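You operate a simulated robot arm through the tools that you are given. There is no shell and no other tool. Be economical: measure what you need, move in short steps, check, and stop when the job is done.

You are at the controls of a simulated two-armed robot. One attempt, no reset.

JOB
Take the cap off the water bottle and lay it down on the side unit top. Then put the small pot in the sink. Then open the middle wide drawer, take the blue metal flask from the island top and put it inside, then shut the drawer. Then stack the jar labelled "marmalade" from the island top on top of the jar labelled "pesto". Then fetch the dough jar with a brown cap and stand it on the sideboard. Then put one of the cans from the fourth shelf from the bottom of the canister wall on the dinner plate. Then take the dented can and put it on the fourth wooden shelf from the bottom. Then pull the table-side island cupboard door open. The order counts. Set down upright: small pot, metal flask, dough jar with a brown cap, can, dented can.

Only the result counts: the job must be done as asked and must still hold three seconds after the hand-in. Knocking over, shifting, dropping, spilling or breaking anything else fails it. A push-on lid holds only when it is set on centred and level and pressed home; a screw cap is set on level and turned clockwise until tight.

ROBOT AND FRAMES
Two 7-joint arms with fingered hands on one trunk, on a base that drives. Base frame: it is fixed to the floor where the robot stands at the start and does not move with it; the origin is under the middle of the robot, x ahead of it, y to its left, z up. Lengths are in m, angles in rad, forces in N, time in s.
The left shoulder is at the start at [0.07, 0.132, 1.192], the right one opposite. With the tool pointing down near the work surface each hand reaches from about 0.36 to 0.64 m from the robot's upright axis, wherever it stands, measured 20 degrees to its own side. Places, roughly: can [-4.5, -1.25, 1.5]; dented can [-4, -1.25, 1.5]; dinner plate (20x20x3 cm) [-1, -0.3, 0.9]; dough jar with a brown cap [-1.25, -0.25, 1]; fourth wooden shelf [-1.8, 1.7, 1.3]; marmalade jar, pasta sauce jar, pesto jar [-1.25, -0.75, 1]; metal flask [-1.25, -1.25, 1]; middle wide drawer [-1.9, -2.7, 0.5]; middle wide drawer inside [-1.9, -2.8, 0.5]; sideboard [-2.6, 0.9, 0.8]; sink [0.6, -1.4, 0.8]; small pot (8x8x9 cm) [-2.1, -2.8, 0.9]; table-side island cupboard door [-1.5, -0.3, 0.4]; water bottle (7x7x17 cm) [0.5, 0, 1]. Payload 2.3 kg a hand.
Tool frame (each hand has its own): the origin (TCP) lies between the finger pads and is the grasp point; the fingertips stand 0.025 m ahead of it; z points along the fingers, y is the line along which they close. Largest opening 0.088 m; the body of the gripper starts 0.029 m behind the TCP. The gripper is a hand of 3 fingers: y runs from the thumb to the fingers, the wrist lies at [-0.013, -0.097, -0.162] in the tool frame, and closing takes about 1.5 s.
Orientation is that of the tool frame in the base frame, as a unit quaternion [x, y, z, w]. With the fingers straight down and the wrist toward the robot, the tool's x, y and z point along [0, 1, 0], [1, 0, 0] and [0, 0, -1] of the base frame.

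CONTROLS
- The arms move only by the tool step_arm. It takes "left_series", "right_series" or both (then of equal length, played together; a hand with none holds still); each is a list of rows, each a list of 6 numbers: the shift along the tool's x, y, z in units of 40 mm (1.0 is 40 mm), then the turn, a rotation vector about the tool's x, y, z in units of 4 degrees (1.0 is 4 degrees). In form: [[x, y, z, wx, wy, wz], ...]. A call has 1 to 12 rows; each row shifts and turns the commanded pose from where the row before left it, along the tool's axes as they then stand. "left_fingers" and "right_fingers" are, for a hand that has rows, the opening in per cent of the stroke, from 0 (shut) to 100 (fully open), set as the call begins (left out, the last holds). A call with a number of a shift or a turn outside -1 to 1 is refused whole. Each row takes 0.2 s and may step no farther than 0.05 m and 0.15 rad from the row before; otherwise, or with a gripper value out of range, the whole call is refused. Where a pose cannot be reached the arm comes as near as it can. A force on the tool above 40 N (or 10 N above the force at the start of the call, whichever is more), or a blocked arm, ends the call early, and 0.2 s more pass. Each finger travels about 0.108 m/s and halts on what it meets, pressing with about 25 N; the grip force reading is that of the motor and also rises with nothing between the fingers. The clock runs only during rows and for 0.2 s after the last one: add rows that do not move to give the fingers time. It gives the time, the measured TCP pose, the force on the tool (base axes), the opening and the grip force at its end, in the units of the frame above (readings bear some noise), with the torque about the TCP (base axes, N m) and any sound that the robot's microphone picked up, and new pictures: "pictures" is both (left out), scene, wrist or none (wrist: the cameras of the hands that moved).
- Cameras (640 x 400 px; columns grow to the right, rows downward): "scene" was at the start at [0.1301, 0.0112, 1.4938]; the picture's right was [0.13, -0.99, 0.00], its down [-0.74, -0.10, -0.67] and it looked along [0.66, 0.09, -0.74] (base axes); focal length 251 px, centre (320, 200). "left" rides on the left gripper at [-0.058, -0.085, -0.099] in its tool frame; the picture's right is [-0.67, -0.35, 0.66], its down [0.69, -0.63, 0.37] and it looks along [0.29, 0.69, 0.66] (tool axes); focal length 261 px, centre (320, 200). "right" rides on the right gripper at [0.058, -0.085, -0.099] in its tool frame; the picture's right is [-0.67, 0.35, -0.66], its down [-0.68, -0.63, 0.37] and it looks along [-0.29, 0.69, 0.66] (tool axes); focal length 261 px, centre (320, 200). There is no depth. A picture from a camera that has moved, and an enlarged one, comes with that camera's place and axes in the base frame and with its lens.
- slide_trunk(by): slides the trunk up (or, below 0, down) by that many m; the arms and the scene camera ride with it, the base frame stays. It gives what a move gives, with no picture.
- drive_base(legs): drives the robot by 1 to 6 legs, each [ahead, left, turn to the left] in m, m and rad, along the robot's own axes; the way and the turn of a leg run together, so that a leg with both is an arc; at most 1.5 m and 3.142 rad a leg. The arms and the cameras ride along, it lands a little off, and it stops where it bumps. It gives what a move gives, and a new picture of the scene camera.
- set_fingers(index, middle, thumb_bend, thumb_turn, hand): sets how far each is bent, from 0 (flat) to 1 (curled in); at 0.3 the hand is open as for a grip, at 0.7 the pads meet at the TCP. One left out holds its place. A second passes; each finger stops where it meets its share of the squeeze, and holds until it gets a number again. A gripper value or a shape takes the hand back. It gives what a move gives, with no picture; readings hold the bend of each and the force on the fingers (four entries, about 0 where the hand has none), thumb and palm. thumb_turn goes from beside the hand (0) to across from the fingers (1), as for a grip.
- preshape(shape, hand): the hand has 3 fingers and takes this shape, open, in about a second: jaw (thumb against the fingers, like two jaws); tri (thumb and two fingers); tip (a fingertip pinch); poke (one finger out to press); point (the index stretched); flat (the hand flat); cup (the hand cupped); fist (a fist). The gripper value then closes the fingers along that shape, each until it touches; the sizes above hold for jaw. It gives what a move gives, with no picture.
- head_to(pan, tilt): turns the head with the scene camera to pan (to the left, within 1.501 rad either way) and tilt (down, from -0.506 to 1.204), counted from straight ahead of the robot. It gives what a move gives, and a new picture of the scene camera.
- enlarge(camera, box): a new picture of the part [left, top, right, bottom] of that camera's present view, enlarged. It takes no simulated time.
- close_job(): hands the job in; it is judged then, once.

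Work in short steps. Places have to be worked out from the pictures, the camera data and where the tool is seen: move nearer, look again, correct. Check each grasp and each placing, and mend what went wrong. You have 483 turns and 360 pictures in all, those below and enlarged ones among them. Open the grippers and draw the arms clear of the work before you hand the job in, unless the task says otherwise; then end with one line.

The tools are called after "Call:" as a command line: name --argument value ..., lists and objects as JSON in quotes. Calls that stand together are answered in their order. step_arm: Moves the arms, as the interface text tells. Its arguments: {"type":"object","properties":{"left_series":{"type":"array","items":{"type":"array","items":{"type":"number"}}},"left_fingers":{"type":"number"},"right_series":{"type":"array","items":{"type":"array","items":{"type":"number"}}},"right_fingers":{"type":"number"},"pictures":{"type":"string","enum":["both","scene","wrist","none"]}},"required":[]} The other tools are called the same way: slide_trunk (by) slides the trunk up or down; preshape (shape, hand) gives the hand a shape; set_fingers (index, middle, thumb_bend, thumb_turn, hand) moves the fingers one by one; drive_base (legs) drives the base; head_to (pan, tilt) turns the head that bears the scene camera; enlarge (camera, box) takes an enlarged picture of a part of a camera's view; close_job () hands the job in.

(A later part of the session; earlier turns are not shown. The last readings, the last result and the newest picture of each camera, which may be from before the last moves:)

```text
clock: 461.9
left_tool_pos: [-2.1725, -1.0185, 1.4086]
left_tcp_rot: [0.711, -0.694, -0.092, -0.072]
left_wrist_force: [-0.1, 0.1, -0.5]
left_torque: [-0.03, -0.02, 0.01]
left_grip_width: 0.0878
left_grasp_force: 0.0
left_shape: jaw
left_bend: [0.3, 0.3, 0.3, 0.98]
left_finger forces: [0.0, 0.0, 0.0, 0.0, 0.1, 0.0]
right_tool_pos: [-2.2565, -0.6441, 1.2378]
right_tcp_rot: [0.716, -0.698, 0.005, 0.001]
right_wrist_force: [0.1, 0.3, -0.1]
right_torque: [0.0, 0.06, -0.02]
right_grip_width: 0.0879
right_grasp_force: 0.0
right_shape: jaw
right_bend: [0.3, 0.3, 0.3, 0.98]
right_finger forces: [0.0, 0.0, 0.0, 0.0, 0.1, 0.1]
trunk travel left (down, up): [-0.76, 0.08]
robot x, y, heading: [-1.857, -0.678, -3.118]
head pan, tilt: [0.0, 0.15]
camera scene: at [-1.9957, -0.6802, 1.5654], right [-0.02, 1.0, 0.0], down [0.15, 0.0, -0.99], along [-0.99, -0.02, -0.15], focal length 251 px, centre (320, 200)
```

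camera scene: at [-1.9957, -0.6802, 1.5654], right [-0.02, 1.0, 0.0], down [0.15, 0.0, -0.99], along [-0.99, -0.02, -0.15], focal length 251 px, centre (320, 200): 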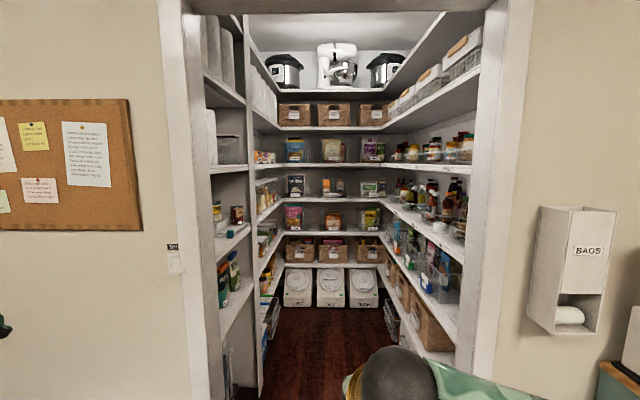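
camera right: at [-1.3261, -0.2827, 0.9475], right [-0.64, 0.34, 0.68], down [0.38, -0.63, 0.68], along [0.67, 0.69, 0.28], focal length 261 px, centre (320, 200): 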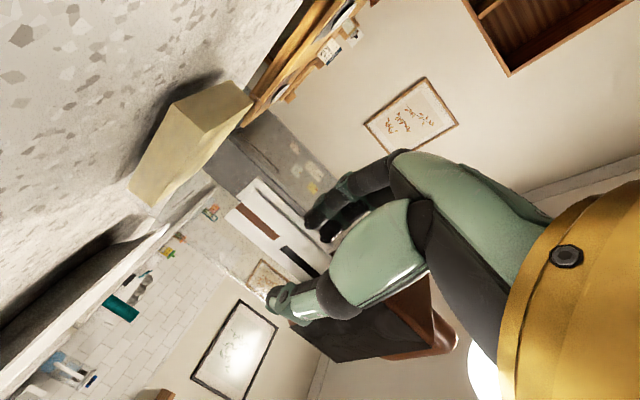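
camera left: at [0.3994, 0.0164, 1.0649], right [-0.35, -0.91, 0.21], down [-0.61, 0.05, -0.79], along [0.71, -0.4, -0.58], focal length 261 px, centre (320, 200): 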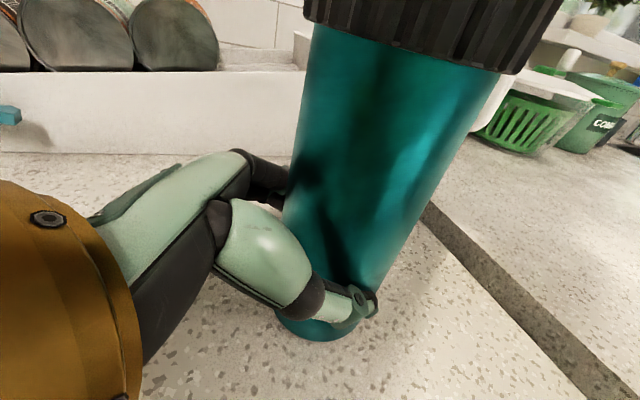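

Call:
enlarge --camera "scene" --box '[180, 60, 340, 340]'

Call:
enlarge --camera "scene" --box '[270, 100, 480, 330]'

```text
1.43 times, centred on (260, 200) of scene
camera zoom: at [-1.9957, -0.6802, 1.5654], right [-0.02, 1.0, 0.0], down [0.15, 0.0, -0.99], along [-0.99, -0.02, -0.15], focal length 359 px, centre (406, 200)
```

zoom: 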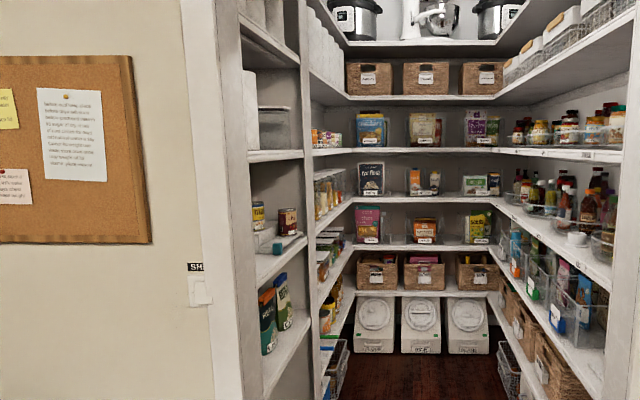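

```text
1.74 times, centred on (375, 215) of scene
camera zoom: at [-1.9957, -0.6802, 1.5654], right [-0.02, 1.0, 0.0], down [0.15, 0.0, -0.99], along [-0.99, -0.02, -0.15], focal length 437 px, centre (224, 174)
```

zoom: 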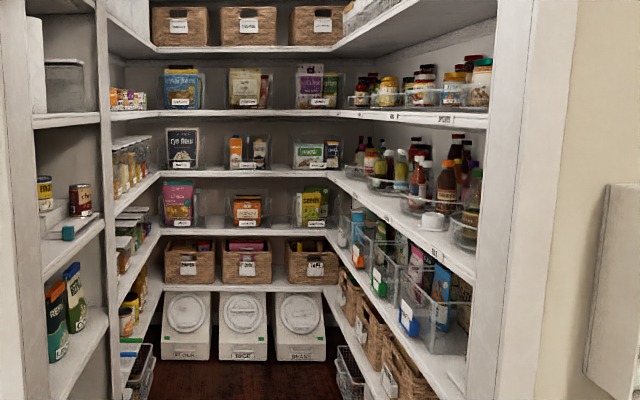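

Pantry aisle y≈−1.10…−0.11, doorway y≈−1.03…−0.21. I'll enter sideways, facing the left (−y) shelves. Retract the hand and turn.

Call:
step_arm --right_series '[[0, -0.7, 0, 0, 0, 0], [0, -0.7, 0, 0, 0, 0], [0, 0, 0, 0, 0, 0]]' --pictures "none"

Call:
drive_base --legs '[[0.1, 0, 1.55], [-0.08, 0, 0]]'

Call:
head_to --pan -1.2 --tilt 0.3

```text
clock: 462.7
left_tool_pos: [-2.1734, -1.0202, 1.4087]
left_tcp_rot: [0.71, -0.694, -0.092, -0.072]
left_wrist_force: [0.1, 1.2, -0.3]
left_torque: [0.06, -0.02, 0.01]
left_grip_width: 0.0877
left_grasp_force: 0.0
left_shape: jaw
left_bend: [0.3, 0.3, 0.3, 0.98]
left_finger forces: [0.1, 0.0, 0.1, 0.0, 0.0, 0.1]
right_tool_pos: [-2.1988, -0.6454, 1.2391]
right_tcp_rot: [0.716, -0.698, 0.004, 0.001]
right_wrist_force: [1.2, 0.0, 0.9]
right_torque: [-0.02, 0.01, 0.02]
right_grip_width: 0.0881
right_grasp_force: 0.1
right_shape: jaw
right_bend: [0.3, 0.3, 0.3, 0.98]
right_finger forces: [0.0, 0.0, 0.1, 0.0, 0.1, 0.0]
trunk travel left (down, up): [-0.76, 0.08]
robot x, y, heading: [-1.8528, -0.6789, -3.122]
head pan, tilt: [0.0, 0.15]
```

```text
clock: 467.5
left_tool_pos: [-1.5849, -1.0011, 1.4061]
left_tcp_rot: [0.993, 0.003, -0.117, 0.009]
left_wrist_force: [0.1, -0.3, 0.7]
left_torque: [0.06, 0.04, 0.0]
left_grip_width: 0.0878
left_grasp_force: 0.0
left_shape: jaw
left_bend: [0.3, 0.3, 0.3, 0.98]
left_finger forces: [0.0, 0.0, 0.1, 0.0, 0.0, 0.0]
right_tool_pos: [-1.9611, -1.0201, 1.2355]
right_tcp_rot: [1.0, 0.004, 0.005, -0.006]
right_wrist_force: [-0.2, -0.9, -0.7]
right_torque: [-0.01, 0.0, -0.02]
right_grip_width: 0.0883
right_grasp_force: 0.1
right_shape: jaw
right_bend: [0.3, 0.3, 0.3, 0.98]
right_finger forces: [0.1, 0.0, 0.1, 0.1, 0.1, 0.1]
trunk travel left (down, up): [-0.76, 0.08]
robot x, y, heading: [-1.9165, -0.6692, -1.563]
head pan, tilt: [0.0, 0.15]
camera scene: at [-1.9161, -0.8201, 1.5643], right [-1.0, -0.01, 0.0], down [0.0, 0.16, -0.99], along [0.01, -0.99, -0.16], focal length 251 px, centre (320, 200)
```

scene: 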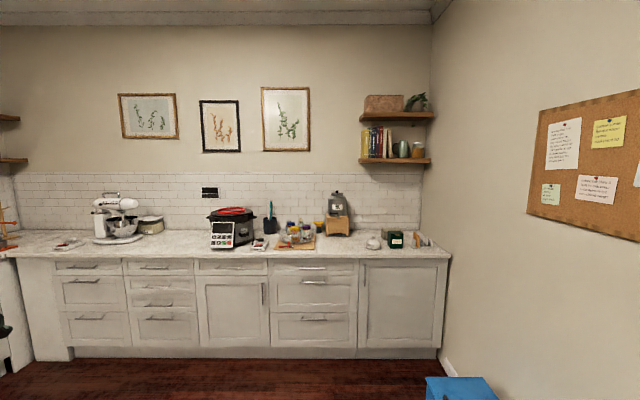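

```text
clock: 468.9
left_tool_pos: [-1.5841, -0.992, 1.4079]
left_tcp_rot: [0.993, 0.003, -0.118, 0.013]
left_wrist_force: [0.8, -0.3, 0.1]
left_torque: [-0.02, 0.01, -0.01]
left_grip_width: 0.0876
left_grasp_force: 0.1
left_shape: jaw
left_bend: [0.3, 0.3, 0.3, 0.98]
left_finger forces: [0.0, 0.0, 0.1, 0.1, 0.1, 0.2]
right_tool_pos: [-1.9599, -1.012, 1.2381]
right_tcp_rot: [1.0, 0.004, 0.005, -0.002]
right_wrist_force: [-0.2, 0.2, -0.3]
right_torque: [-0.01, -0.01, 0.0]
right_grip_width: 0.0879
right_grasp_force: 0.1
right_shape: jaw
right_bend: [0.3, 0.3, 0.3, 0.98]
right_finger forces: [0.0, 0.0, 0.0, 0.0, 0.1, 0.1]
trunk travel left (down, up): [-0.76, 0.08]
robot x, y, heading: [-1.9212, -0.6676, -1.564]
head pan, tilt: [-1.201, 0.3]
camera scene: at [-2.0034, -0.752, 1.5514], right [-0.37, 0.93, 0.0], down [0.27, 0.11, -0.96], along [-0.89, -0.35, -0.3], focal length 251 px, centre (320, 200)
```

scene: 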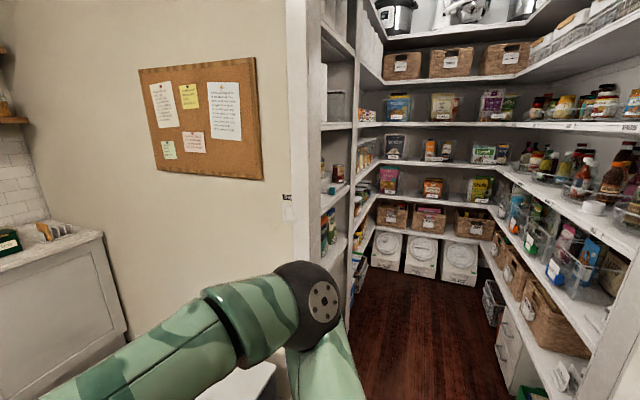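

Move to y≈−0.59 and strafe into the doorway.

Call:
drive_base --legs '[[-0.08, 0, 0], [0, -0.75, 0]]'

```text
clock: 473.7
left_tool_pos: [-2.3337, -0.9149, 1.4084]
left_tcp_rot: [0.993, 0.006, -0.117, 0.013]
left_wrist_force: [0.2, 0.2, 0.2]
left_torque: [-0.01, 0.04, 0.0]
left_grip_width: 0.0877
left_grasp_force: 0.1
left_shape: jaw
left_bend: [0.3, 0.3, 0.3, 0.98]
left_finger forces: [0.0, 0.0, 0.0, 0.1, 0.0, 0.0]
right_tool_pos: [-2.7108, -0.9362, 1.2389]
right_tcp_rot: [1.0, 0.006, 0.005, -0.002]
right_wrist_force: [0.0, -0.3, 0.1]
right_torque: [-0.01, -0.03, 0.02]
right_grip_width: 0.0878
right_grasp_force: 0.1
right_shape: jaw
right_bend: [0.3, 0.3, 0.3, 0.98]
right_finger forces: [0.1, 0.0, 0.0, 0.1, 0.0, 0.1]
trunk travel left (down, up): [-0.76, 0.08]
robot x, y, heading: [-2.6695, -0.5962, -1.558]
head pan, tilt: [-1.201, 0.3]
camera scene: at [-2.7549, -0.6776, 1.5515], right [-0.37, 0.93, 0.0], down [0.27, 0.11, -0.96], along [-0.89, -0.36, -0.29], focal length 251 px, centre (320, 200)
```

scene: 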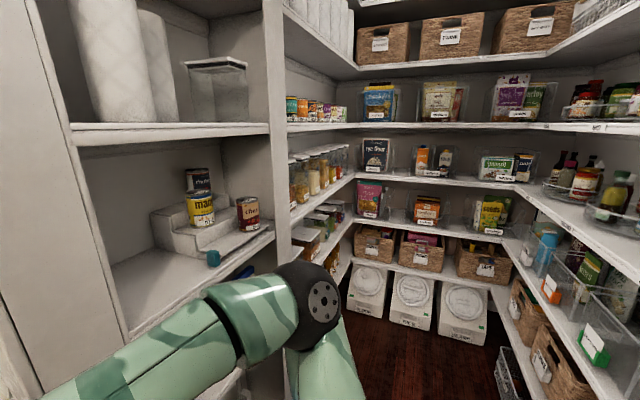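

Call:
enlarge --camera "scene" --box '[270, 60, 400, 280]'

Call:
enlarge --camera "scene" --box '[280, 80, 360, 130]'

Call:
enlarge --camera "scene" --box '[130, 140, 290, 280]'

```text
1.82 times, centred on (335, 170) of scene
camera zoom: at [-2.7549, -0.6776, 1.5515], right [-0.37, 0.93, 0.0], down [0.27, 0.11, -0.96], along [-0.89, -0.36, -0.29], focal length 457 px, centre (293, 254)
```

zoom: 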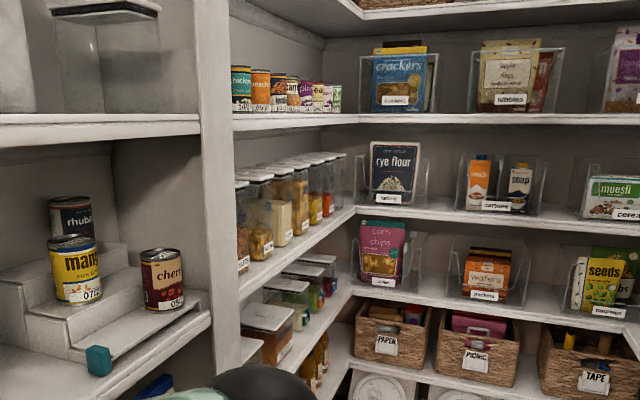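

```text
8.00 times, centred on (320, 105) of scene
camera zoom: at [-2.7549, -0.6776, 1.5515], right [-0.37, 0.93, 0.0], down [0.27, 0.11, -0.96], along [-0.89, -0.36, -0.29], focal length 2009 px, centre (320, 960)
```

zoom: 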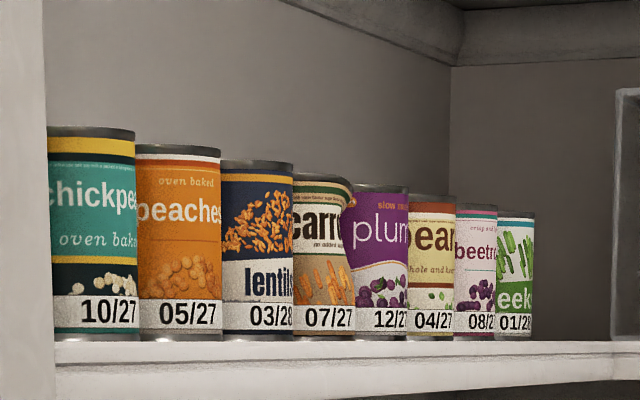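

```text
2.86 times, centred on (210, 210) of scene
camera zoom: at [-2.7549, -0.6776, 1.5515], right [-0.37, 0.93, 0.0], down [0.27, 0.11, -0.96], along [-0.89, -0.36, -0.29], focal length 717 px, centre (634, 171)
```

zoom: 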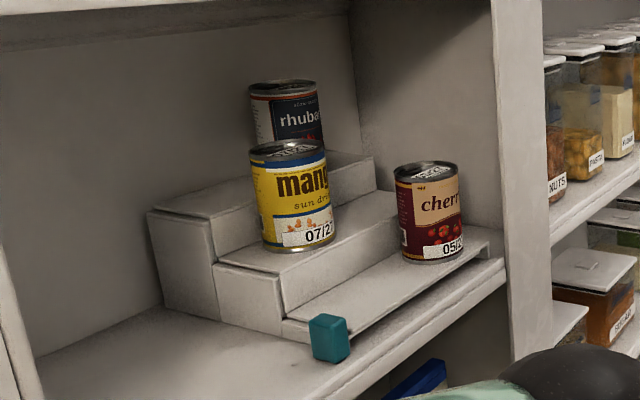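

The can row (8 cans) stands on the left wall at y≈−1.2, z base ≈1.555, x from −3.73 (chickpeas) to −4.52; the 4th (carrots, ≈−4.07) is the dented one. Strafe inside.

Call:
drive_base --legs '[[0, -0.5, 0], [-0.04, -0.5, 0]]'

Call:
head_to --pan 0.0 --tilt 0.1

```text
clock: 479.2
left_tool_pos: [-3.3323, -0.8908, 1.4085]
left_tcp_rot: [0.993, 0.008, -0.118, 0.013]
left_wrist_force: [0.0, 0.6, 0.0]
left_torque: [-0.01, 0.01, 0.0]
left_grip_width: 0.0877
left_grasp_force: 0.0
left_shape: jaw
left_bend: [0.3, 0.3, 0.3, 0.98]
left_finger forces: [0.1, 0.1, 0.0, 0.1, 0.1, 0.0]
right_tool_pos: [-3.7078, -0.915, 1.2377]
right_tcp_rot: [1.0, 0.009, 0.002, -0.002]
right_wrist_force: [0.4, -1.3, 0.0]
right_torque: [-0.02, -0.05, -0.02]
right_grip_width: 0.0882
right_grasp_force: 0.0
right_shape: jaw
right_bend: [0.3, 0.3, 0.3, 0.98]
right_finger forces: [0.0, 0.0, 0.1, 0.1, 0.0, 0.0]
trunk travel left (down, up): [-0.76, 0.08]
robot x, y, heading: [-3.6764, -0.5678, -1.55]
head pan, tilt: [-1.201, 0.3]
camera scene: at [-3.7541, -0.6553, 1.5515], right [-0.38, 0.93, 0.0], down [0.27, 0.11, -0.96], along [-0.88, -0.36, -0.29], focal length 251 px, centre (320, 200)
```

scene: 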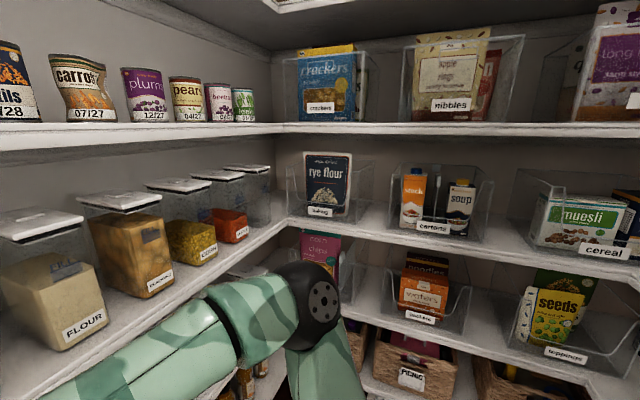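

```text
clock: 480.6
left_tool_pos: [-3.3332, -0.8902, 1.4082]
left_tcp_rot: [0.993, 0.009, -0.117, 0.014]
left_wrist_force: [0.3, 0.0, -0.1]
left_torque: [0.02, -0.02, -0.01]
left_grip_width: 0.0877
left_grasp_force: 0.0
left_shape: jaw
left_bend: [0.3, 0.3, 0.3, 0.98]
left_finger forces: [0.0, 0.0, 0.0, 0.0, 0.0, 0.1]
right_tool_pos: [-3.7101, -0.9149, 1.238]
right_tcp_rot: [1.0, 0.009, 0.004, -0.002]
right_wrist_force: [-0.4, 0.0, -0.1]
right_torque: [0.01, 0.01, -0.01]
right_grip_width: 0.0885
right_grasp_force: 0.0
right_shape: jaw
right_bend: [0.3, 0.3, 0.3, 0.98]
right_finger forces: [0.0, 0.0, 0.0, 0.0, 0.1, 0.1]
trunk travel left (down, up): [-0.76, 0.08]
robot x, y, heading: [-3.6741, -0.566, -1.548]
head pan, tilt: [0.0, 0.099]
camera scene: at [-3.6685, -0.7119, 1.57], right [-1.0, -0.02, 0.0], down [0.0, 0.1, -0.99], along [0.02, -0.99, -0.1], focal length 251 px, centre (320, 200)
```

scene: 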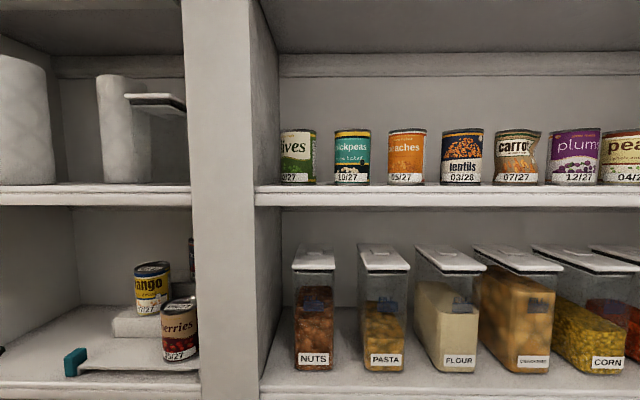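

Row from left: olives, chickpeas, peaches, lentils, carrots (dented), plums… Chickpeas at ≈(−3.72,−1.20), base z 1.554, height ≈0.10. Rotate the right hand to point ahead with horizontal closing.

Call:
step_arm --right_series '[[0, 0, 0, -1, -1, -1], [0, 0, 0, -1, -1, -1], [0, 0, 0, -1, -1, -1], [0, 0, 0, -1, -1, -1], [0, 0, 0, -1, -1, -1], [0, 0, 0, -1, -1, -1], [0, 0, 0, -1, -1, -1], [0, 0, 0, -1, -1, -1], [0, 0, 0, -1, -1, -1]]' --pictures "none"

Call:
step_arm --right_series '[[0, 0, 0, -1, -1, -1], [0, 0, 0, -1, -1, -1], [0, 0, 0, -1, -1, -1], [0, 0, 0, -1, -1, -1], [0, 0, 0, -1, -1, -1], [0, 0, 0, -1, -1, -1], [0, 0, 0, -1, -1, -1], [0, 0, 0, -1, -1, -1], [0, 0, 0, -0.32, -0.32, -0.32], [0, 0, 0, 0, 0, 0]]' --pictures "scene"

```text
clock: 482.6
left_tool_pos: [-3.3341, -0.8894, 1.409]
left_tcp_rot: [0.993, 0.009, -0.118, 0.013]
left_wrist_force: [-1.3, -0.6, 0.5]
left_torque: [0.0, -0.01, -0.01]
left_grip_width: 0.0877
left_grasp_force: 0.0
left_shape: jaw
left_bend: [0.3, 0.3, 0.3, 0.98]
left_finger forces: [0.0, 0.1, 0.0, 0.0, 0.1, 0.0]
right_tool_pos: [-3.7105, -0.9133, 1.238]
right_tcp_rot: [0.854, 0.306, -0.292, 0.301]
right_wrist_force: [0.7, 1.0, -0.8]
right_torque: [0.01, 0.0, 0.03]
right_grip_width: 0.0879
right_grasp_force: 0.1
right_shape: jaw
right_bend: [0.3, 0.3, 0.3, 0.98]
right_finger forces: [0.1, 0.1, 0.1, 0.0, 0.0, 0.0]
trunk travel left (down, up): [-0.76, 0.08]
robot x, y, heading: [-3.6738, -0.569, -1.549]
head pan, tilt: [0.0, 0.099]
```

```text
clock: 484.8
left_tool_pos: [-3.3343, -0.8904, 1.4091]
left_tcp_rot: [0.993, 0.009, -0.118, 0.013]
left_wrist_force: [0.1, -0.2, -0.3]
left_torque: [0.03, -0.02, -0.02]
left_grip_width: 0.0875
left_grasp_force: 0.0
left_shape: jaw
left_bend: [0.3, 0.3, 0.3, 0.98]
left_finger forces: [0.0, 0.1, 0.0, 0.1, 0.1, 0.0]
right_tool_pos: [-3.681, -0.9497, 1.264]
right_tcp_rot: [0.498, 0.504, -0.493, 0.505]
right_wrist_force: [-0.5, 0.8, 0.3]
right_torque: [0.01, -0.03, -0.01]
right_grip_width: 0.088
right_grasp_force: 0.1
right_shape: jaw
right_bend: [0.3, 0.3, 0.3, 0.98]
right_finger forces: [0.0, 0.0, 0.0, 0.0, 0.1, 0.1]
right hand out of reach, approached as far as the arm can: row 2, 3, 4, 5, 6, 7, 8
trunk travel left (down, up): [-0.76, 0.08]
robot x, y, heading: [-3.6716, -0.569, -1.553]
head pan, tilt: [0.0, 0.099]
camera scene: at [-3.668, -0.7118, 1.5701], right [-1.0, -0.02, 0.0], down [0.0, 0.1, -0.99], along [0.02, -0.99, -0.1], focal length 251 px, centre (320, 200)
```

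scene: 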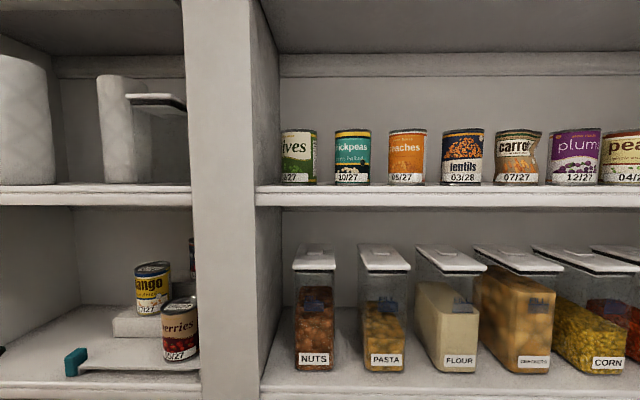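

Orientation good. Raise trunk to the top and lift the hand to can height.

Call:
slide_trunk --by 0.08

Call:
step_arm --right_series '[[-0.9, 0, 0, 0, 0, 0], [-0.9, 0, 0, 0, 0, 0], [-0.9, 0, 0, 0, 0, 0], [-0.9, 0, 0, 0, 0, 0], [-0.9, 0, 0, 0, 0, 0], [-0.9, 0, 0, 0, 0, 0], [-0.9, 0, 0, 0, 0, 0], [0, 0, 0, 0, 0, 0]]'

```text
clock: 485.9
left_tool_pos: [-3.334, -0.8903, 1.4885]
left_tcp_rot: [0.993, 0.009, -0.117, 0.014]
left_wrist_force: [-1.1, 0.4, -0.7]
left_torque: [0.04, -0.03, -0.02]
left_grip_width: 0.0879
left_grasp_force: 0.0
left_shape: jaw
left_bend: [0.3, 0.3, 0.3, 0.98]
left_finger forces: [0.0, 0.0, 0.0, 0.1, 0.1, 0.1]
right_tool_pos: [-3.6796, -0.9484, 1.3457]
right_tcp_rot: [0.498, 0.505, -0.492, 0.504]
right_wrist_force: [0.4, 0.7, -0.3]
right_torque: [0.0, -0.02, -0.02]
right_grip_width: 0.0882
right_grasp_force: 0.0
right_shape: jaw
right_bend: [0.3, 0.3, 0.3, 0.98]
right_finger forces: [0.0, 0.1, 0.0, 0.0, 0.0, 0.1]
trunk travel left (down, up): [-0.84, 0.0]
robot x, y, heading: [-3.674, -0.571, -1.554]
head pan, tilt: [0.0, 0.099]
```

```text
clock: 487.7
left_tool_pos: [-3.334, -0.8904, 1.4877]
left_tcp_rot: [0.993, 0.01, -0.118, 0.014]
left_wrist_force: [-1.0, 0.0, 0.2]
left_torque: [0.0, -0.04, 0.0]
left_grip_width: 0.0877
left_grasp_force: 0.0
left_shape: jaw
left_bend: [0.3, 0.3, 0.3, 0.98]
left_finger forces: [0.1, 0.1, 0.0, 0.0, 0.1, 0.0]
right_tool_pos: [-3.6497, -0.9716, 1.4946]
right_tcp_rot: [0.499, 0.502, -0.493, 0.506]
right_wrist_force: [0.6, -0.8, -0.6]
right_torque: [-0.03, 0.06, -0.05]
right_grip_width: 0.0881
right_grasp_force: 0.1
right_shape: jaw
right_bend: [0.3, 0.3, 0.3, 0.98]
right_finger forces: [0.0, 0.0, 0.0, 0.0, 0.1, 0.0]
right hand out of reach, approached as far as the arm can: row 4, 5, 6, 7
trunk travel left (down, up): [-0.84, 0.0]
robot x, y, heading: [-3.6711, -0.5696, -1.555]
head pan, tilt: [0.0, 0.099]
camera scene: at [-3.6682, -0.7117, 1.6501], right [-1.0, -0.02, 0.0], down [0.0, 0.1, -0.99], along [0.02, -0.99, -0.1], focal length 251 px, centre (320, 200)
camera right: at [-3.7361, -0.8744, 1.4374], right [0.33, 0.66, 0.68], down [-0.63, -0.38, 0.68], along [0.7, -0.65, 0.29], focal length 261 px, centre (320, 200)
```

scene: 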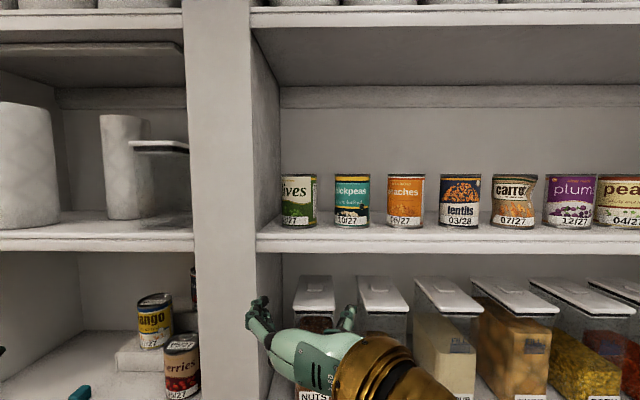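
right: 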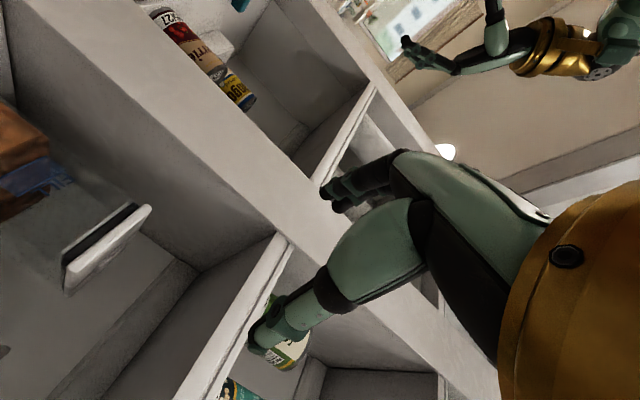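

At this close distance the arm can't go higher. Back the base 0.1 and raise with the arm more extended.

Call:
drive_base --legs '[[-0.1, 0, 0]]'

Call:
step_arm --right_series '[[-0.2, 0, 0.8, 0, 0, 0], [-0.6, 0, 0.7, 0, 0, 0], [-0.8, 0, 0.4, 0, 0, 0], [-0.8, 0, 0, 0, 0, 0], [-0.6, 0, 0, 0, 0, 0], [0, 0, 0, 0, 0, 0]]'

```text
clock: 488.9
left_tool_pos: [-3.3354, -0.8026, 1.4864]
left_tcp_rot: [0.993, 0.009, -0.118, 0.009]
left_wrist_force: [-0.3, -0.4, 0.2]
left_torque: [0.0, 0.01, -0.04]
left_grip_width: 0.0879
left_grasp_force: 0.0
left_shape: jaw
left_bend: [0.3, 0.3, 0.3, 0.98]
left_finger forces: [0.0, 0.1, 0.0, 0.0, 0.1, 0.0]
right_tool_pos: [-3.6533, -0.8842, 1.4909]
right_tcp_rot: [0.501, 0.505, -0.491, 0.504]
right_wrist_force: [1.1, 0.2, -1.0]
right_torque: [-0.01, 0.0, -0.04]
right_grip_width: 0.0882
right_grasp_force: 0.0
right_shape: jaw
right_bend: [0.3, 0.3, 0.3, 0.98]
right_finger forces: [0.1, 0.0, 0.0, 0.1, 0.0, 0.1]
trunk travel left (down, up): [-0.84, 0.0]
robot x, y, heading: [-3.6719, -0.4703, -1.553]
head pan, tilt: [0.0, 0.099]
camera scene: at [-3.6698, -0.6256, 1.6489], right [-1.0, -0.02, 0.0], down [0.0, 0.11, -0.99], along [0.02, -0.99, -0.11], focal length 251 px, centre (320, 200)
```

scene: 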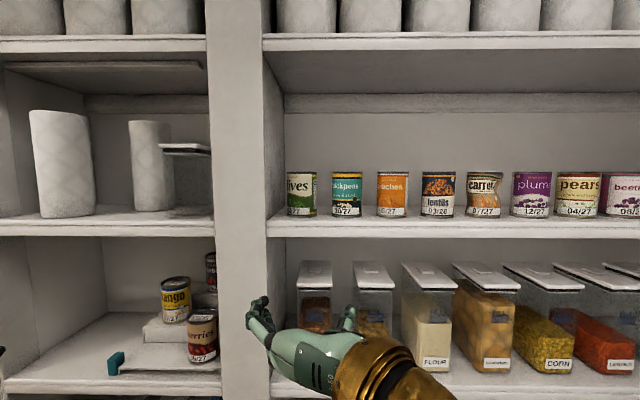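

```text
clock: 490.3
left_tool_pos: [-3.3356, -0.7945, 1.4884]
left_tcp_rot: [0.993, 0.008, -0.118, 0.013]
left_wrist_force: [-0.1, 0.4, -0.7]
left_torque: [-0.01, 0.0, 0.01]
left_grip_width: 0.0877
left_grasp_force: 0.2
left_shape: jaw
left_bend: [0.3, 0.3, 0.3, 0.98]
left_finger forces: [0.1, 0.1, 0.0, 0.0, 0.1, 0.0]
right_tool_pos: [-3.6448, -0.9462, 1.6011]
right_tcp_rot: [0.501, 0.502, -0.492, 0.505]
right_wrist_force: [-0.1, 0.0, 0.5]
right_torque: [0.01, 0.0, 0.0]
right_grip_width: 0.088
right_grasp_force: 0.1
right_shape: jaw
right_bend: [0.3, 0.3, 0.3, 0.98]
right_finger forces: [0.0, 0.1, 0.0, 0.0, 0.0, 0.0]
right hand out of reach, approached as far as the arm can: row 2, 3
trunk travel left (down, up): [-0.84, 0.0]
robot x, y, heading: [-3.6761, -0.4753, -1.553]
head pan, tilt: [0.0, 0.099]
camera scene: at [-3.6699, -0.6154, 1.6499], right [-1.0, -0.02, 0.0], down [0.0, 0.1, -0.99], along [0.02, -0.99, -0.1], focal length 251 px, centre (320, 200)
camera right: at [-3.7312, -0.8487, 1.5438], right [0.33, 0.66, 0.68], down [-0.63, -0.38, 0.68], along [0.7, -0.65, 0.29], focal length 261 px, centre (320, 200)
```

scene: 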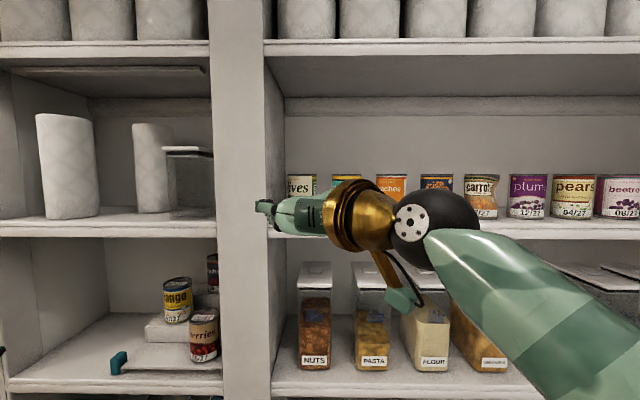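
right: 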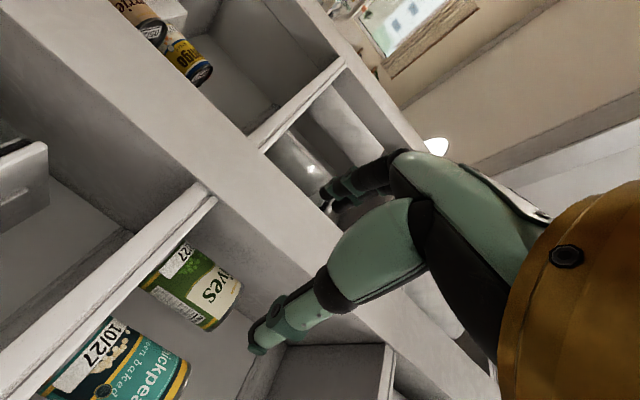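

TCP height 1.60 reached. Strafe right 0.075 to line up with the chickpeas and raise 2 cm.

Call:
drive_base --legs '[[0, -0.075, 0]]'

Call:
step_arm --right_series '[[-0.5, 0, 0, 0, 0, 0], [0, 0, 0, 0, 0, 0]]'

```text
clock: 491.3
left_tool_pos: [-3.3972, -0.7957, 1.4856]
left_tcp_rot: [0.992, 0.01, -0.121, 0.014]
left_wrist_force: [0.4, 0.0, -0.1]
left_torque: [-0.01, 0.07, -0.06]
left_grip_width: 0.0876
left_grasp_force: 0.1
left_shape: jaw
left_bend: [0.3, 0.3, 0.3, 0.98]
left_finger forces: [0.0, 0.0, 0.0, 0.0, 0.0, 0.0]
right_tool_pos: [-3.7054, -0.9452, 1.601]
right_tcp_rot: [0.496, 0.506, -0.494, 0.504]
right_wrist_force: [0.6, 0.6, 0.1]
right_torque: [-0.04, 0.0, -0.07]
right_grip_width: 0.088
right_grasp_force: 0.0
right_shape: jaw
right_bend: [0.3, 0.3, 0.3, 0.98]
right_finger forces: [0.1, 0.1, 0.0, 0.0, 0.0, 0.0]
trunk travel left (down, up): [-0.84, 0.0]
robot x, y, heading: [-3.7475, -0.4722, -1.551]
head pan, tilt: [0.0, 0.099]
camera scene: at [-3.7302, -0.6153, 1.65], right [-1.0, -0.02, 0.01], down [-0.01, 0.1, -0.99], along [0.02, -0.99, -0.1], focal length 251 px, centre (320, 200)
```

scene: 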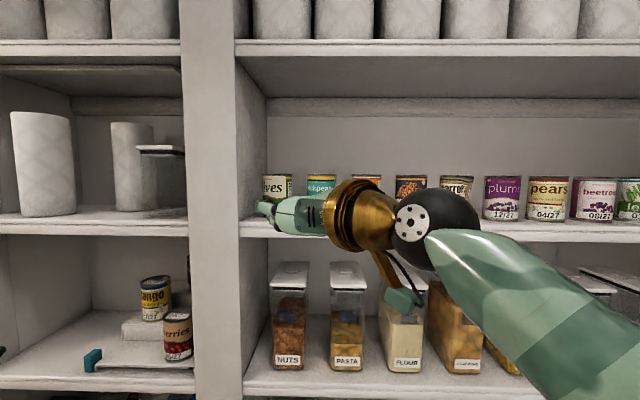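

```text
clock: 491.9
left_tool_pos: [-3.4068, -0.7938, 1.4862]
left_tcp_rot: [0.993, 0.01, -0.118, 0.014]
left_wrist_force: [0.0, -0.2, -0.2]
left_torque: [-0.02, 0.02, 0.03]
left_grip_width: 0.0875
left_grasp_force: 0.0
left_shape: jaw
left_bend: [0.3, 0.3, 0.3, 0.98]
left_finger forces: [0.1, 0.0, 0.0, 0.1, 0.1, 0.0]
right_tool_pos: [-3.7153, -0.947, 1.6199]
right_tcp_rot: [0.498, 0.504, -0.492, 0.506]
right_wrist_force: [0.0, 0.1, -0.2]
right_torque: [0.0, -0.02, -0.03]
right_grip_width: 0.088
right_grasp_force: 0.0
right_shape: jaw
right_bend: [0.3, 0.3, 0.3, 0.98]
right_finger forces: [0.0, 0.1, 0.0, 0.0, 0.0, 0.0]
trunk travel left (down, up): [-0.84, 0.0]
robot x, y, heading: [-3.7466, -0.4746, -1.552]
head pan, tilt: [0.0, 0.099]
camera scene: at [-3.7403, -0.616, 1.65], right [-1.0, -0.02, 0.0], down [0.0, 0.1, -0.99], along [0.02, -0.99, -0.1], focal length 251 px, centre (320, 200)
camera right: at [-3.8014, -0.8499, 1.5635], right [0.33, 0.66, 0.68], down [-0.63, -0.38, 0.68], along [0.71, -0.65, 0.29], focal length 261 px, centre (320, 200)
```

scene: 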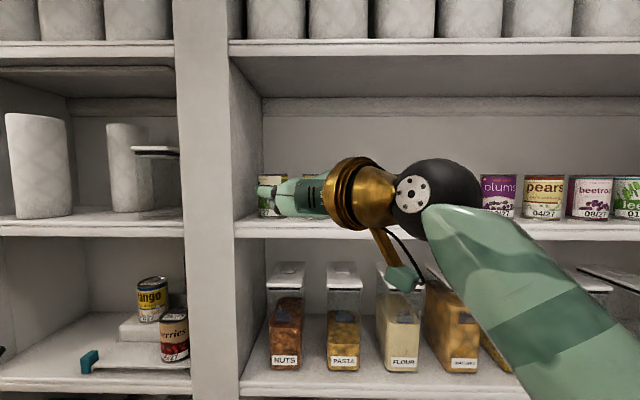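
right: 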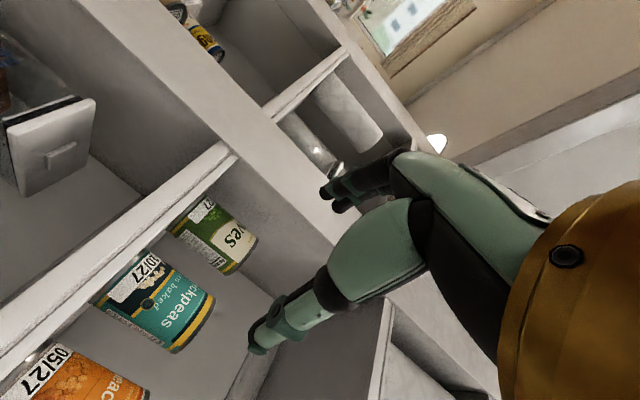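

Lateral alignment good; can at y≈−1.22. Drive ahead 0.15, then extend.

Call:
drive_base --legs '[[0.15, 0, 0]]'

Call:
step_arm --right_series '[[0, 0, 0.5, 0, 0, 0], [0, 0, 0.5, 0, 0, 0], [0, 0, 0, 0, 0, 0]]'

```text
clock: 493.3
left_tool_pos: [-3.4054, -0.9372, 1.4898]
left_tcp_rot: [0.993, 0.01, -0.117, 0.015]
left_wrist_force: [0.0, 0.0, 0.1]
left_torque: [0.01, -0.03, -0.02]
left_grip_width: 0.0874
left_grasp_force: 0.0
left_shape: jaw
left_bend: [0.3, 0.3, 0.3, 0.98]
left_finger forces: [0.0, 0.0, 0.1, 0.1, 0.0, 0.1]
right_tool_pos: [-3.7152, -1.0883, 1.6224]
right_tcp_rot: [0.497, 0.502, -0.493, 0.508]
right_wrist_force: [-0.4, 0.2, 0.9]
right_torque: [0.0, 0.01, -0.01]
right_grip_width: 0.0878
right_grasp_force: 0.1
right_shape: jaw
right_bend: [0.3, 0.3, 0.3, 0.98]
right_finger forces: [0.0, 0.0, 0.1, 0.1, 0.0, 0.1]
trunk travel left (down, up): [-0.84, 0.0]
robot x, y, heading: [-3.7501, -0.6249, -1.551]
head pan, tilt: [0.0, 0.099]
camera scene: at [-3.7412, -0.7575, 1.6506], right [-1.0, -0.02, 0.0], down [0.0, 0.1, -1.0], along [0.02, -1.0, -0.1], focal length 251 px, centre (320, 200)
```

scene: 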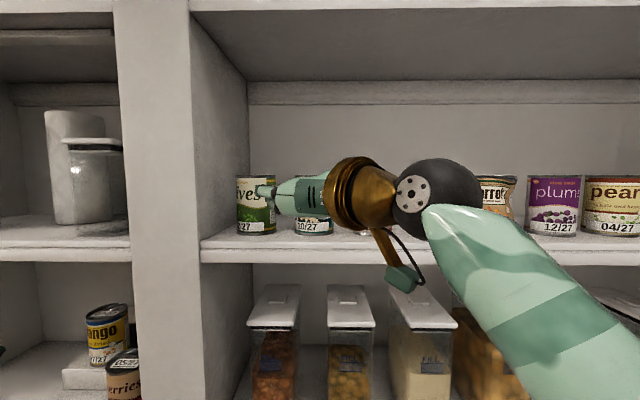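

```text
clock: 494.1
left_tool_pos: [-3.4062, -0.9419, 1.4887]
left_tcp_rot: [0.993, 0.01, -0.117, 0.013]
left_wrist_force: [-0.5, -0.5, 0.3]
left_torque: [0.01, 0.03, -0.01]
left_grip_width: 0.0876
left_grasp_force: 0.1
left_shape: jaw
left_bend: [0.3, 0.3, 0.3, 0.98]
left_finger forces: [0.0, 0.0, 0.0, 0.0, 0.0, 0.0]
right_tool_pos: [-3.7154, -1.118, 1.6066]
right_tcp_rot: [0.498, 0.503, -0.491, 0.508]
right_wrist_force: [0.5, 0.0, 0.7]
right_torque: [0.0, -0.02, -0.02]
right_grip_width: 0.0879
right_grasp_force: 0.0
right_shape: jaw
right_bend: [0.3, 0.3, 0.3, 0.98]
right_finger forces: [0.0, 0.0, 0.0, 0.0, 0.0, 0.0]
right hand out of reach, approached as far as the arm can: row 1, 2
trunk travel left (down, up): [-0.84, 0.0]
robot x, y, heading: [-3.7473, -0.624, -1.55]
head pan, tilt: [0.0, 0.099]
camera scene: at [-3.7416, -0.7632, 1.6501], right [-1.0, -0.02, 0.0], down [0.0, 0.1, -1.0], along [0.02, -0.99, -0.1], focal length 251 px, centre (320, 200)
camera right: at [-3.8022, -1.0222, 1.5488], right [0.33, 0.66, 0.68], down [-0.63, -0.38, 0.68], along [0.7, -0.65, 0.29], focal length 261 px, centre (320, 200)
```

scene: 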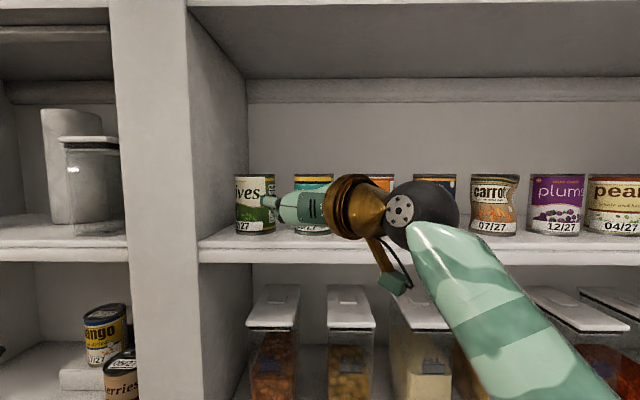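
right: 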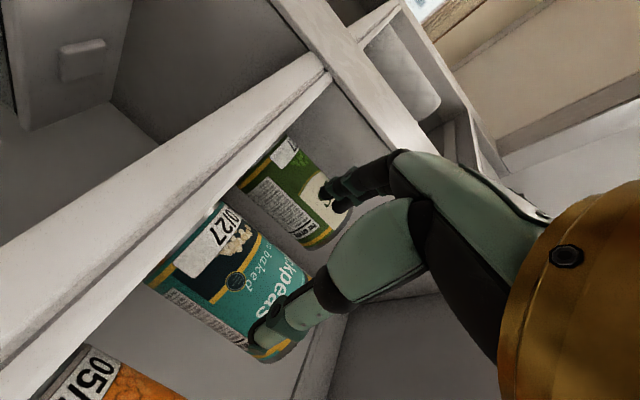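

Need ~0.1 more. Pull the left hand back first, then drive ahead 0.09 with a 1 cm right shift.

Call:
step_arm --left_series '[[0, -0.8, 0, 0, 0, 0], [0, -0.8, 0, 0, 0, 0], [0, 0, 0, 0, 0, 0]]' --pictures "none"

Call:
drive_base --legs '[[0.085, -0.01, 0]]'

Call:
step_arm --right_series '[[0, 0, 0, 0, 0, 0]]' --pictures "both"

```text
clock: 494.9
left_tool_pos: [-3.4055, -0.8788, 1.4847]
left_tcp_rot: [0.993, 0.01, -0.117, 0.015]
left_wrist_force: [0.1, -0.9, -0.4]
left_torque: [0.02, 0.01, 0.02]
left_grip_width: 0.0877
left_grasp_force: 0.0
left_shape: jaw
left_bend: [0.3, 0.3, 0.3, 0.98]
left_finger forces: [0.0, 0.0, 0.0, 0.0, 0.1, 0.0]
right_tool_pos: [-3.7146, -1.1196, 1.6057]
right_tcp_rot: [0.498, 0.504, -0.491, 0.507]
right_wrist_force: [0.1, -0.2, -0.1]
right_torque: [0.03, -0.02, -0.03]
right_grip_width: 0.0876
right_grasp_force: 0.1
right_shape: jaw
right_bend: [0.3, 0.3, 0.3, 0.98]
right_finger forces: [0.0, 0.0, 0.0, 0.0, 0.1, 0.0]
trunk travel left (down, up): [-0.84, 0.0]
robot x, y, heading: [-3.744, -0.6216, -1.552]
head pan, tilt: [0.0, 0.099]
```

```text
clock: 496.0
left_tool_pos: [-3.4151, -0.9543, 1.4863]
left_tcp_rot: [0.993, 0.01, -0.117, 0.017]
left_wrist_force: [0.6, 0.4, 0.2]
left_torque: [0.0, 0.0, 0.0]
left_grip_width: 0.0875
left_grasp_force: 0.1
left_shape: jaw
left_bend: [0.3, 0.3, 0.3, 0.98]
left_finger forces: [0.1, 0.0, 0.1, 0.1, 0.0, 0.0]
right_tool_pos: [-3.7238, -1.1948, 1.6099]
right_tcp_rot: [0.497, 0.501, -0.493, 0.509]
right_wrist_force: [-0.2, 0.3, 0.7]
right_torque: [0.0, -0.03, -0.02]
right_grip_width: 0.0882
right_grasp_force: 0.1
right_shape: jaw
right_bend: [0.3, 0.3, 0.3, 0.98]
right_finger forces: [0.0, 0.1, 0.0, 0.1, 0.0, 0.0]
trunk travel left (down, up): [-0.84, 0.0]
robot x, y, heading: [-3.7515, -0.7066, -1.555]
head pan, tilt: [0.0, 0.099]
camera scene: at [-3.7488, -0.8384, 1.6509], right [-1.0, -0.02, 0.0], down [0.0, 0.09, -1.0], along [0.02, -1.0, -0.09], focal length 251 px, centre (320, 200)
```

scene: 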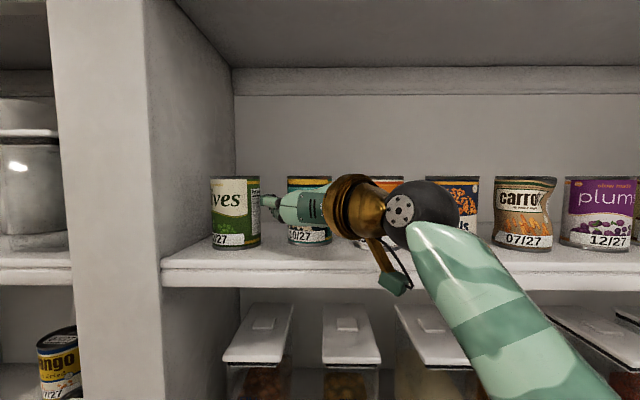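

```text
clock: 496.4
left_tool_pos: [-3.4162, -0.9661, 1.4851]
left_tcp_rot: [0.993, 0.009, -0.116, 0.013]
left_wrist_force: [-0.9, 0.4, -0.7]
left_torque: [0.02, 0.01, 0.02]
left_grip_width: 0.0877
left_grasp_force: 0.0
left_shape: jaw
left_bend: [0.3, 0.3, 0.3, 0.98]
left_finger forces: [0.0, 0.1, 0.0, 0.0, 0.0, 0.1]
right_tool_pos: [-3.7248, -1.206, 1.6064]
right_tcp_rot: [0.498, 0.503, -0.492, 0.507]
right_wrist_force: [-0.4, -0.5, 0.1]
right_torque: [0.01, 0.0, -0.01]
right_grip_width: 0.0881
right_grasp_force: 0.2
right_shape: jaw
right_bend: [0.3, 0.3, 0.3, 0.98]
right_finger forces: [0.0, 0.0, 0.0, 0.0, 0.1, 0.0]
trunk travel left (down, up): [-0.84, 0.0]
robot x, y, heading: [-3.7546, -0.7043, -1.556]
head pan, tilt: [0.0, 0.099]
camera scene: at [-3.7505, -0.8508, 1.6498], right [-1.0, -0.02, 0.0], down [0.0, 0.1, -0.99], along [0.02, -0.99, -0.1], focal length 251 px, centre (320, 200)
camera right: at [-3.8113, -1.1094, 1.548], right [0.33, 0.66, 0.68], down [-0.63, -0.38, 0.68], along [0.7, -0.65, 0.29], focal length 261 px, centre (320, 200)
```

scene: 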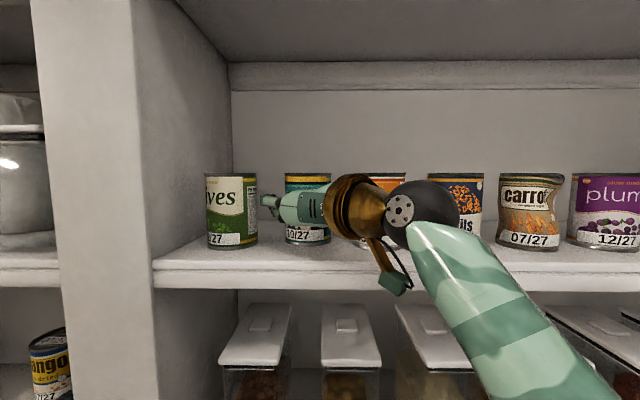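
right: 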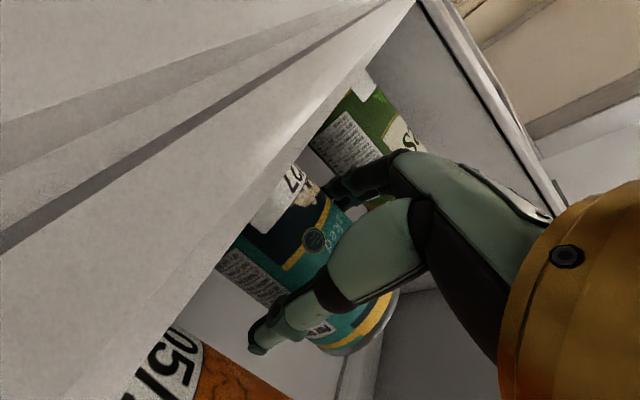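

Straddling the chickpea can, well centred. Close.

Call:
step_arm --right_series '[[0, 0, 0.1, 0, 0, 0], [0, 0, 0, 0, 0, 0], [0, 0, 0, 0, 0, 0], [0, 0, 0, 0, 0, 0], [0, 0, 0, 0, 0, 0], [0, 0, 0, 0, 0, 0], [0, 0, 0, 0, 0, 0]]' --right_fingers 0

```text
clock: 498.0
left_tool_pos: [-3.4154, -0.9613, 1.4854]
left_tcp_rot: [0.993, 0.01, -0.117, 0.015]
left_wrist_force: [0.0, -0.4, -0.5]
left_torque: [0.02, 0.03, 0.0]
left_grip_width: 0.088
left_grasp_force: 0.0
left_shape: jaw
left_bend: [0.3, 0.3, 0.3, 0.98]
left_finger forces: [0.0, 0.0, 0.0, 0.0, 0.0, 0.1]
right_tool_pos: [-3.7246, -1.2039, 1.6052]
right_tcp_rot: [0.497, 0.502, -0.492, 0.508]
right_wrist_force: [0.6, 1.1, 4.0]
right_torque: [-0.07, -0.09, 0.02]
right_grip_width: 0.0632
right_grasp_force: 25.6
right_shape: jaw
right_bend: [0.28, 0.39, 0.51, 0.99]
right_finger forces: [14.3, 7.7, 0.0, 0.0, 22.0, 0.0]
trunk travel left (down, up): [-0.84, 0.0]
robot x, y, heading: [-3.7603, -0.705, -1.553]
head pan, tilt: [0.0, 0.099]
camera scene: at [-3.75, -0.8456, 1.6503], right [-1.0, -0.02, 0.0], down [0.0, 0.1, -1.0], along [0.02, -0.99, -0.1], focal length 251 px, centre (320, 200)
camera right: at [-3.8112, -1.1068, 1.5479], right [0.33, 0.66, 0.67], down [-0.63, -0.38, 0.68], along [0.7, -0.65, 0.29], focal length 261 px, centre (320, 200)
```

scene: 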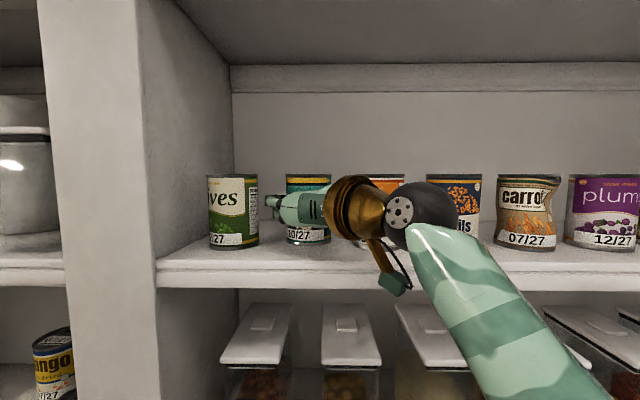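
right: 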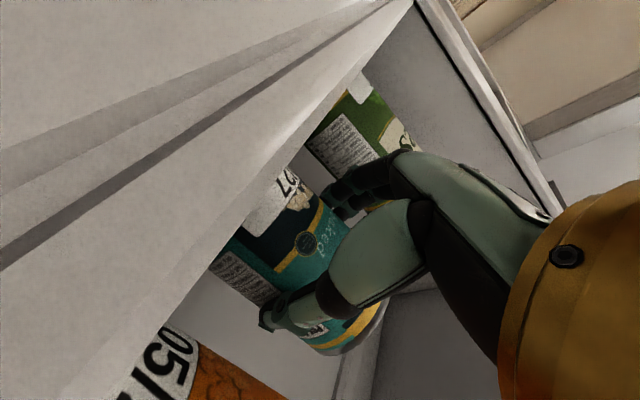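

Gripped. Lift ~2 cm.

Call:
step_arm --right_series '[[-0.2, 0, 0, 0, 0, 0], [-0.25, 0, 0, 0, 0, 0], [-0.25, 0, 0, 0, 0, 0], [0, 0, 0, 0, 0, 0]]' --pictures "scene"

```text
clock: 499.0
left_tool_pos: [-3.4166, -0.9602, 1.4857]
left_tcp_rot: [0.993, 0.009, -0.118, 0.015]
left_wrist_force: [0.2, 0.5, -0.2]
left_torque: [0.02, 0.01, -0.01]
left_grip_width: 0.0876
left_grasp_force: 0.0
left_shape: jaw
left_bend: [0.3, 0.3, 0.3, 0.98]
left_finger forces: [0.0, 0.1, 0.1, 0.0, 0.0, 0.1]
right_tool_pos: [-3.7245, -1.2047, 1.6053]
right_tcp_rot: [0.498, 0.502, -0.493, 0.507]
right_wrist_force: [0.1, 1.0, 4.1]
right_torque: [-0.08, -0.09, 0.05]
right_grip_width: 0.0634
right_grasp_force: 24.8
right_shape: jaw
right_bend: [0.28, 0.39, 0.51, 0.99]
right_finger forces: [14.3, 7.7, 0.0, 0.0, 22.0, 0.0]
right hand out of reach, approached as far as the arm can: row 1, 2, 3
trunk travel left (down, up): [-0.84, 0.0]
robot x, y, heading: [-3.7532, -0.7084, -1.554]
head pan, tilt: [0.0, 0.099]
camera scene: at [-3.75, -0.8456, 1.6503], right [-1.0, -0.02, 0.0], down [0.0, 0.1, -1.0], along [0.02, -0.99, -0.1], focal length 251 px, centre (320, 200)
```

scene: 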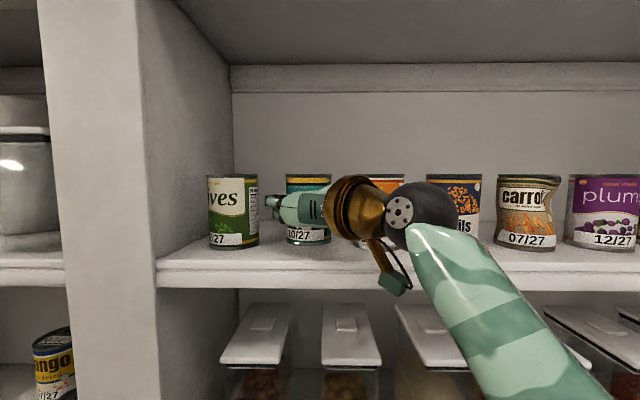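

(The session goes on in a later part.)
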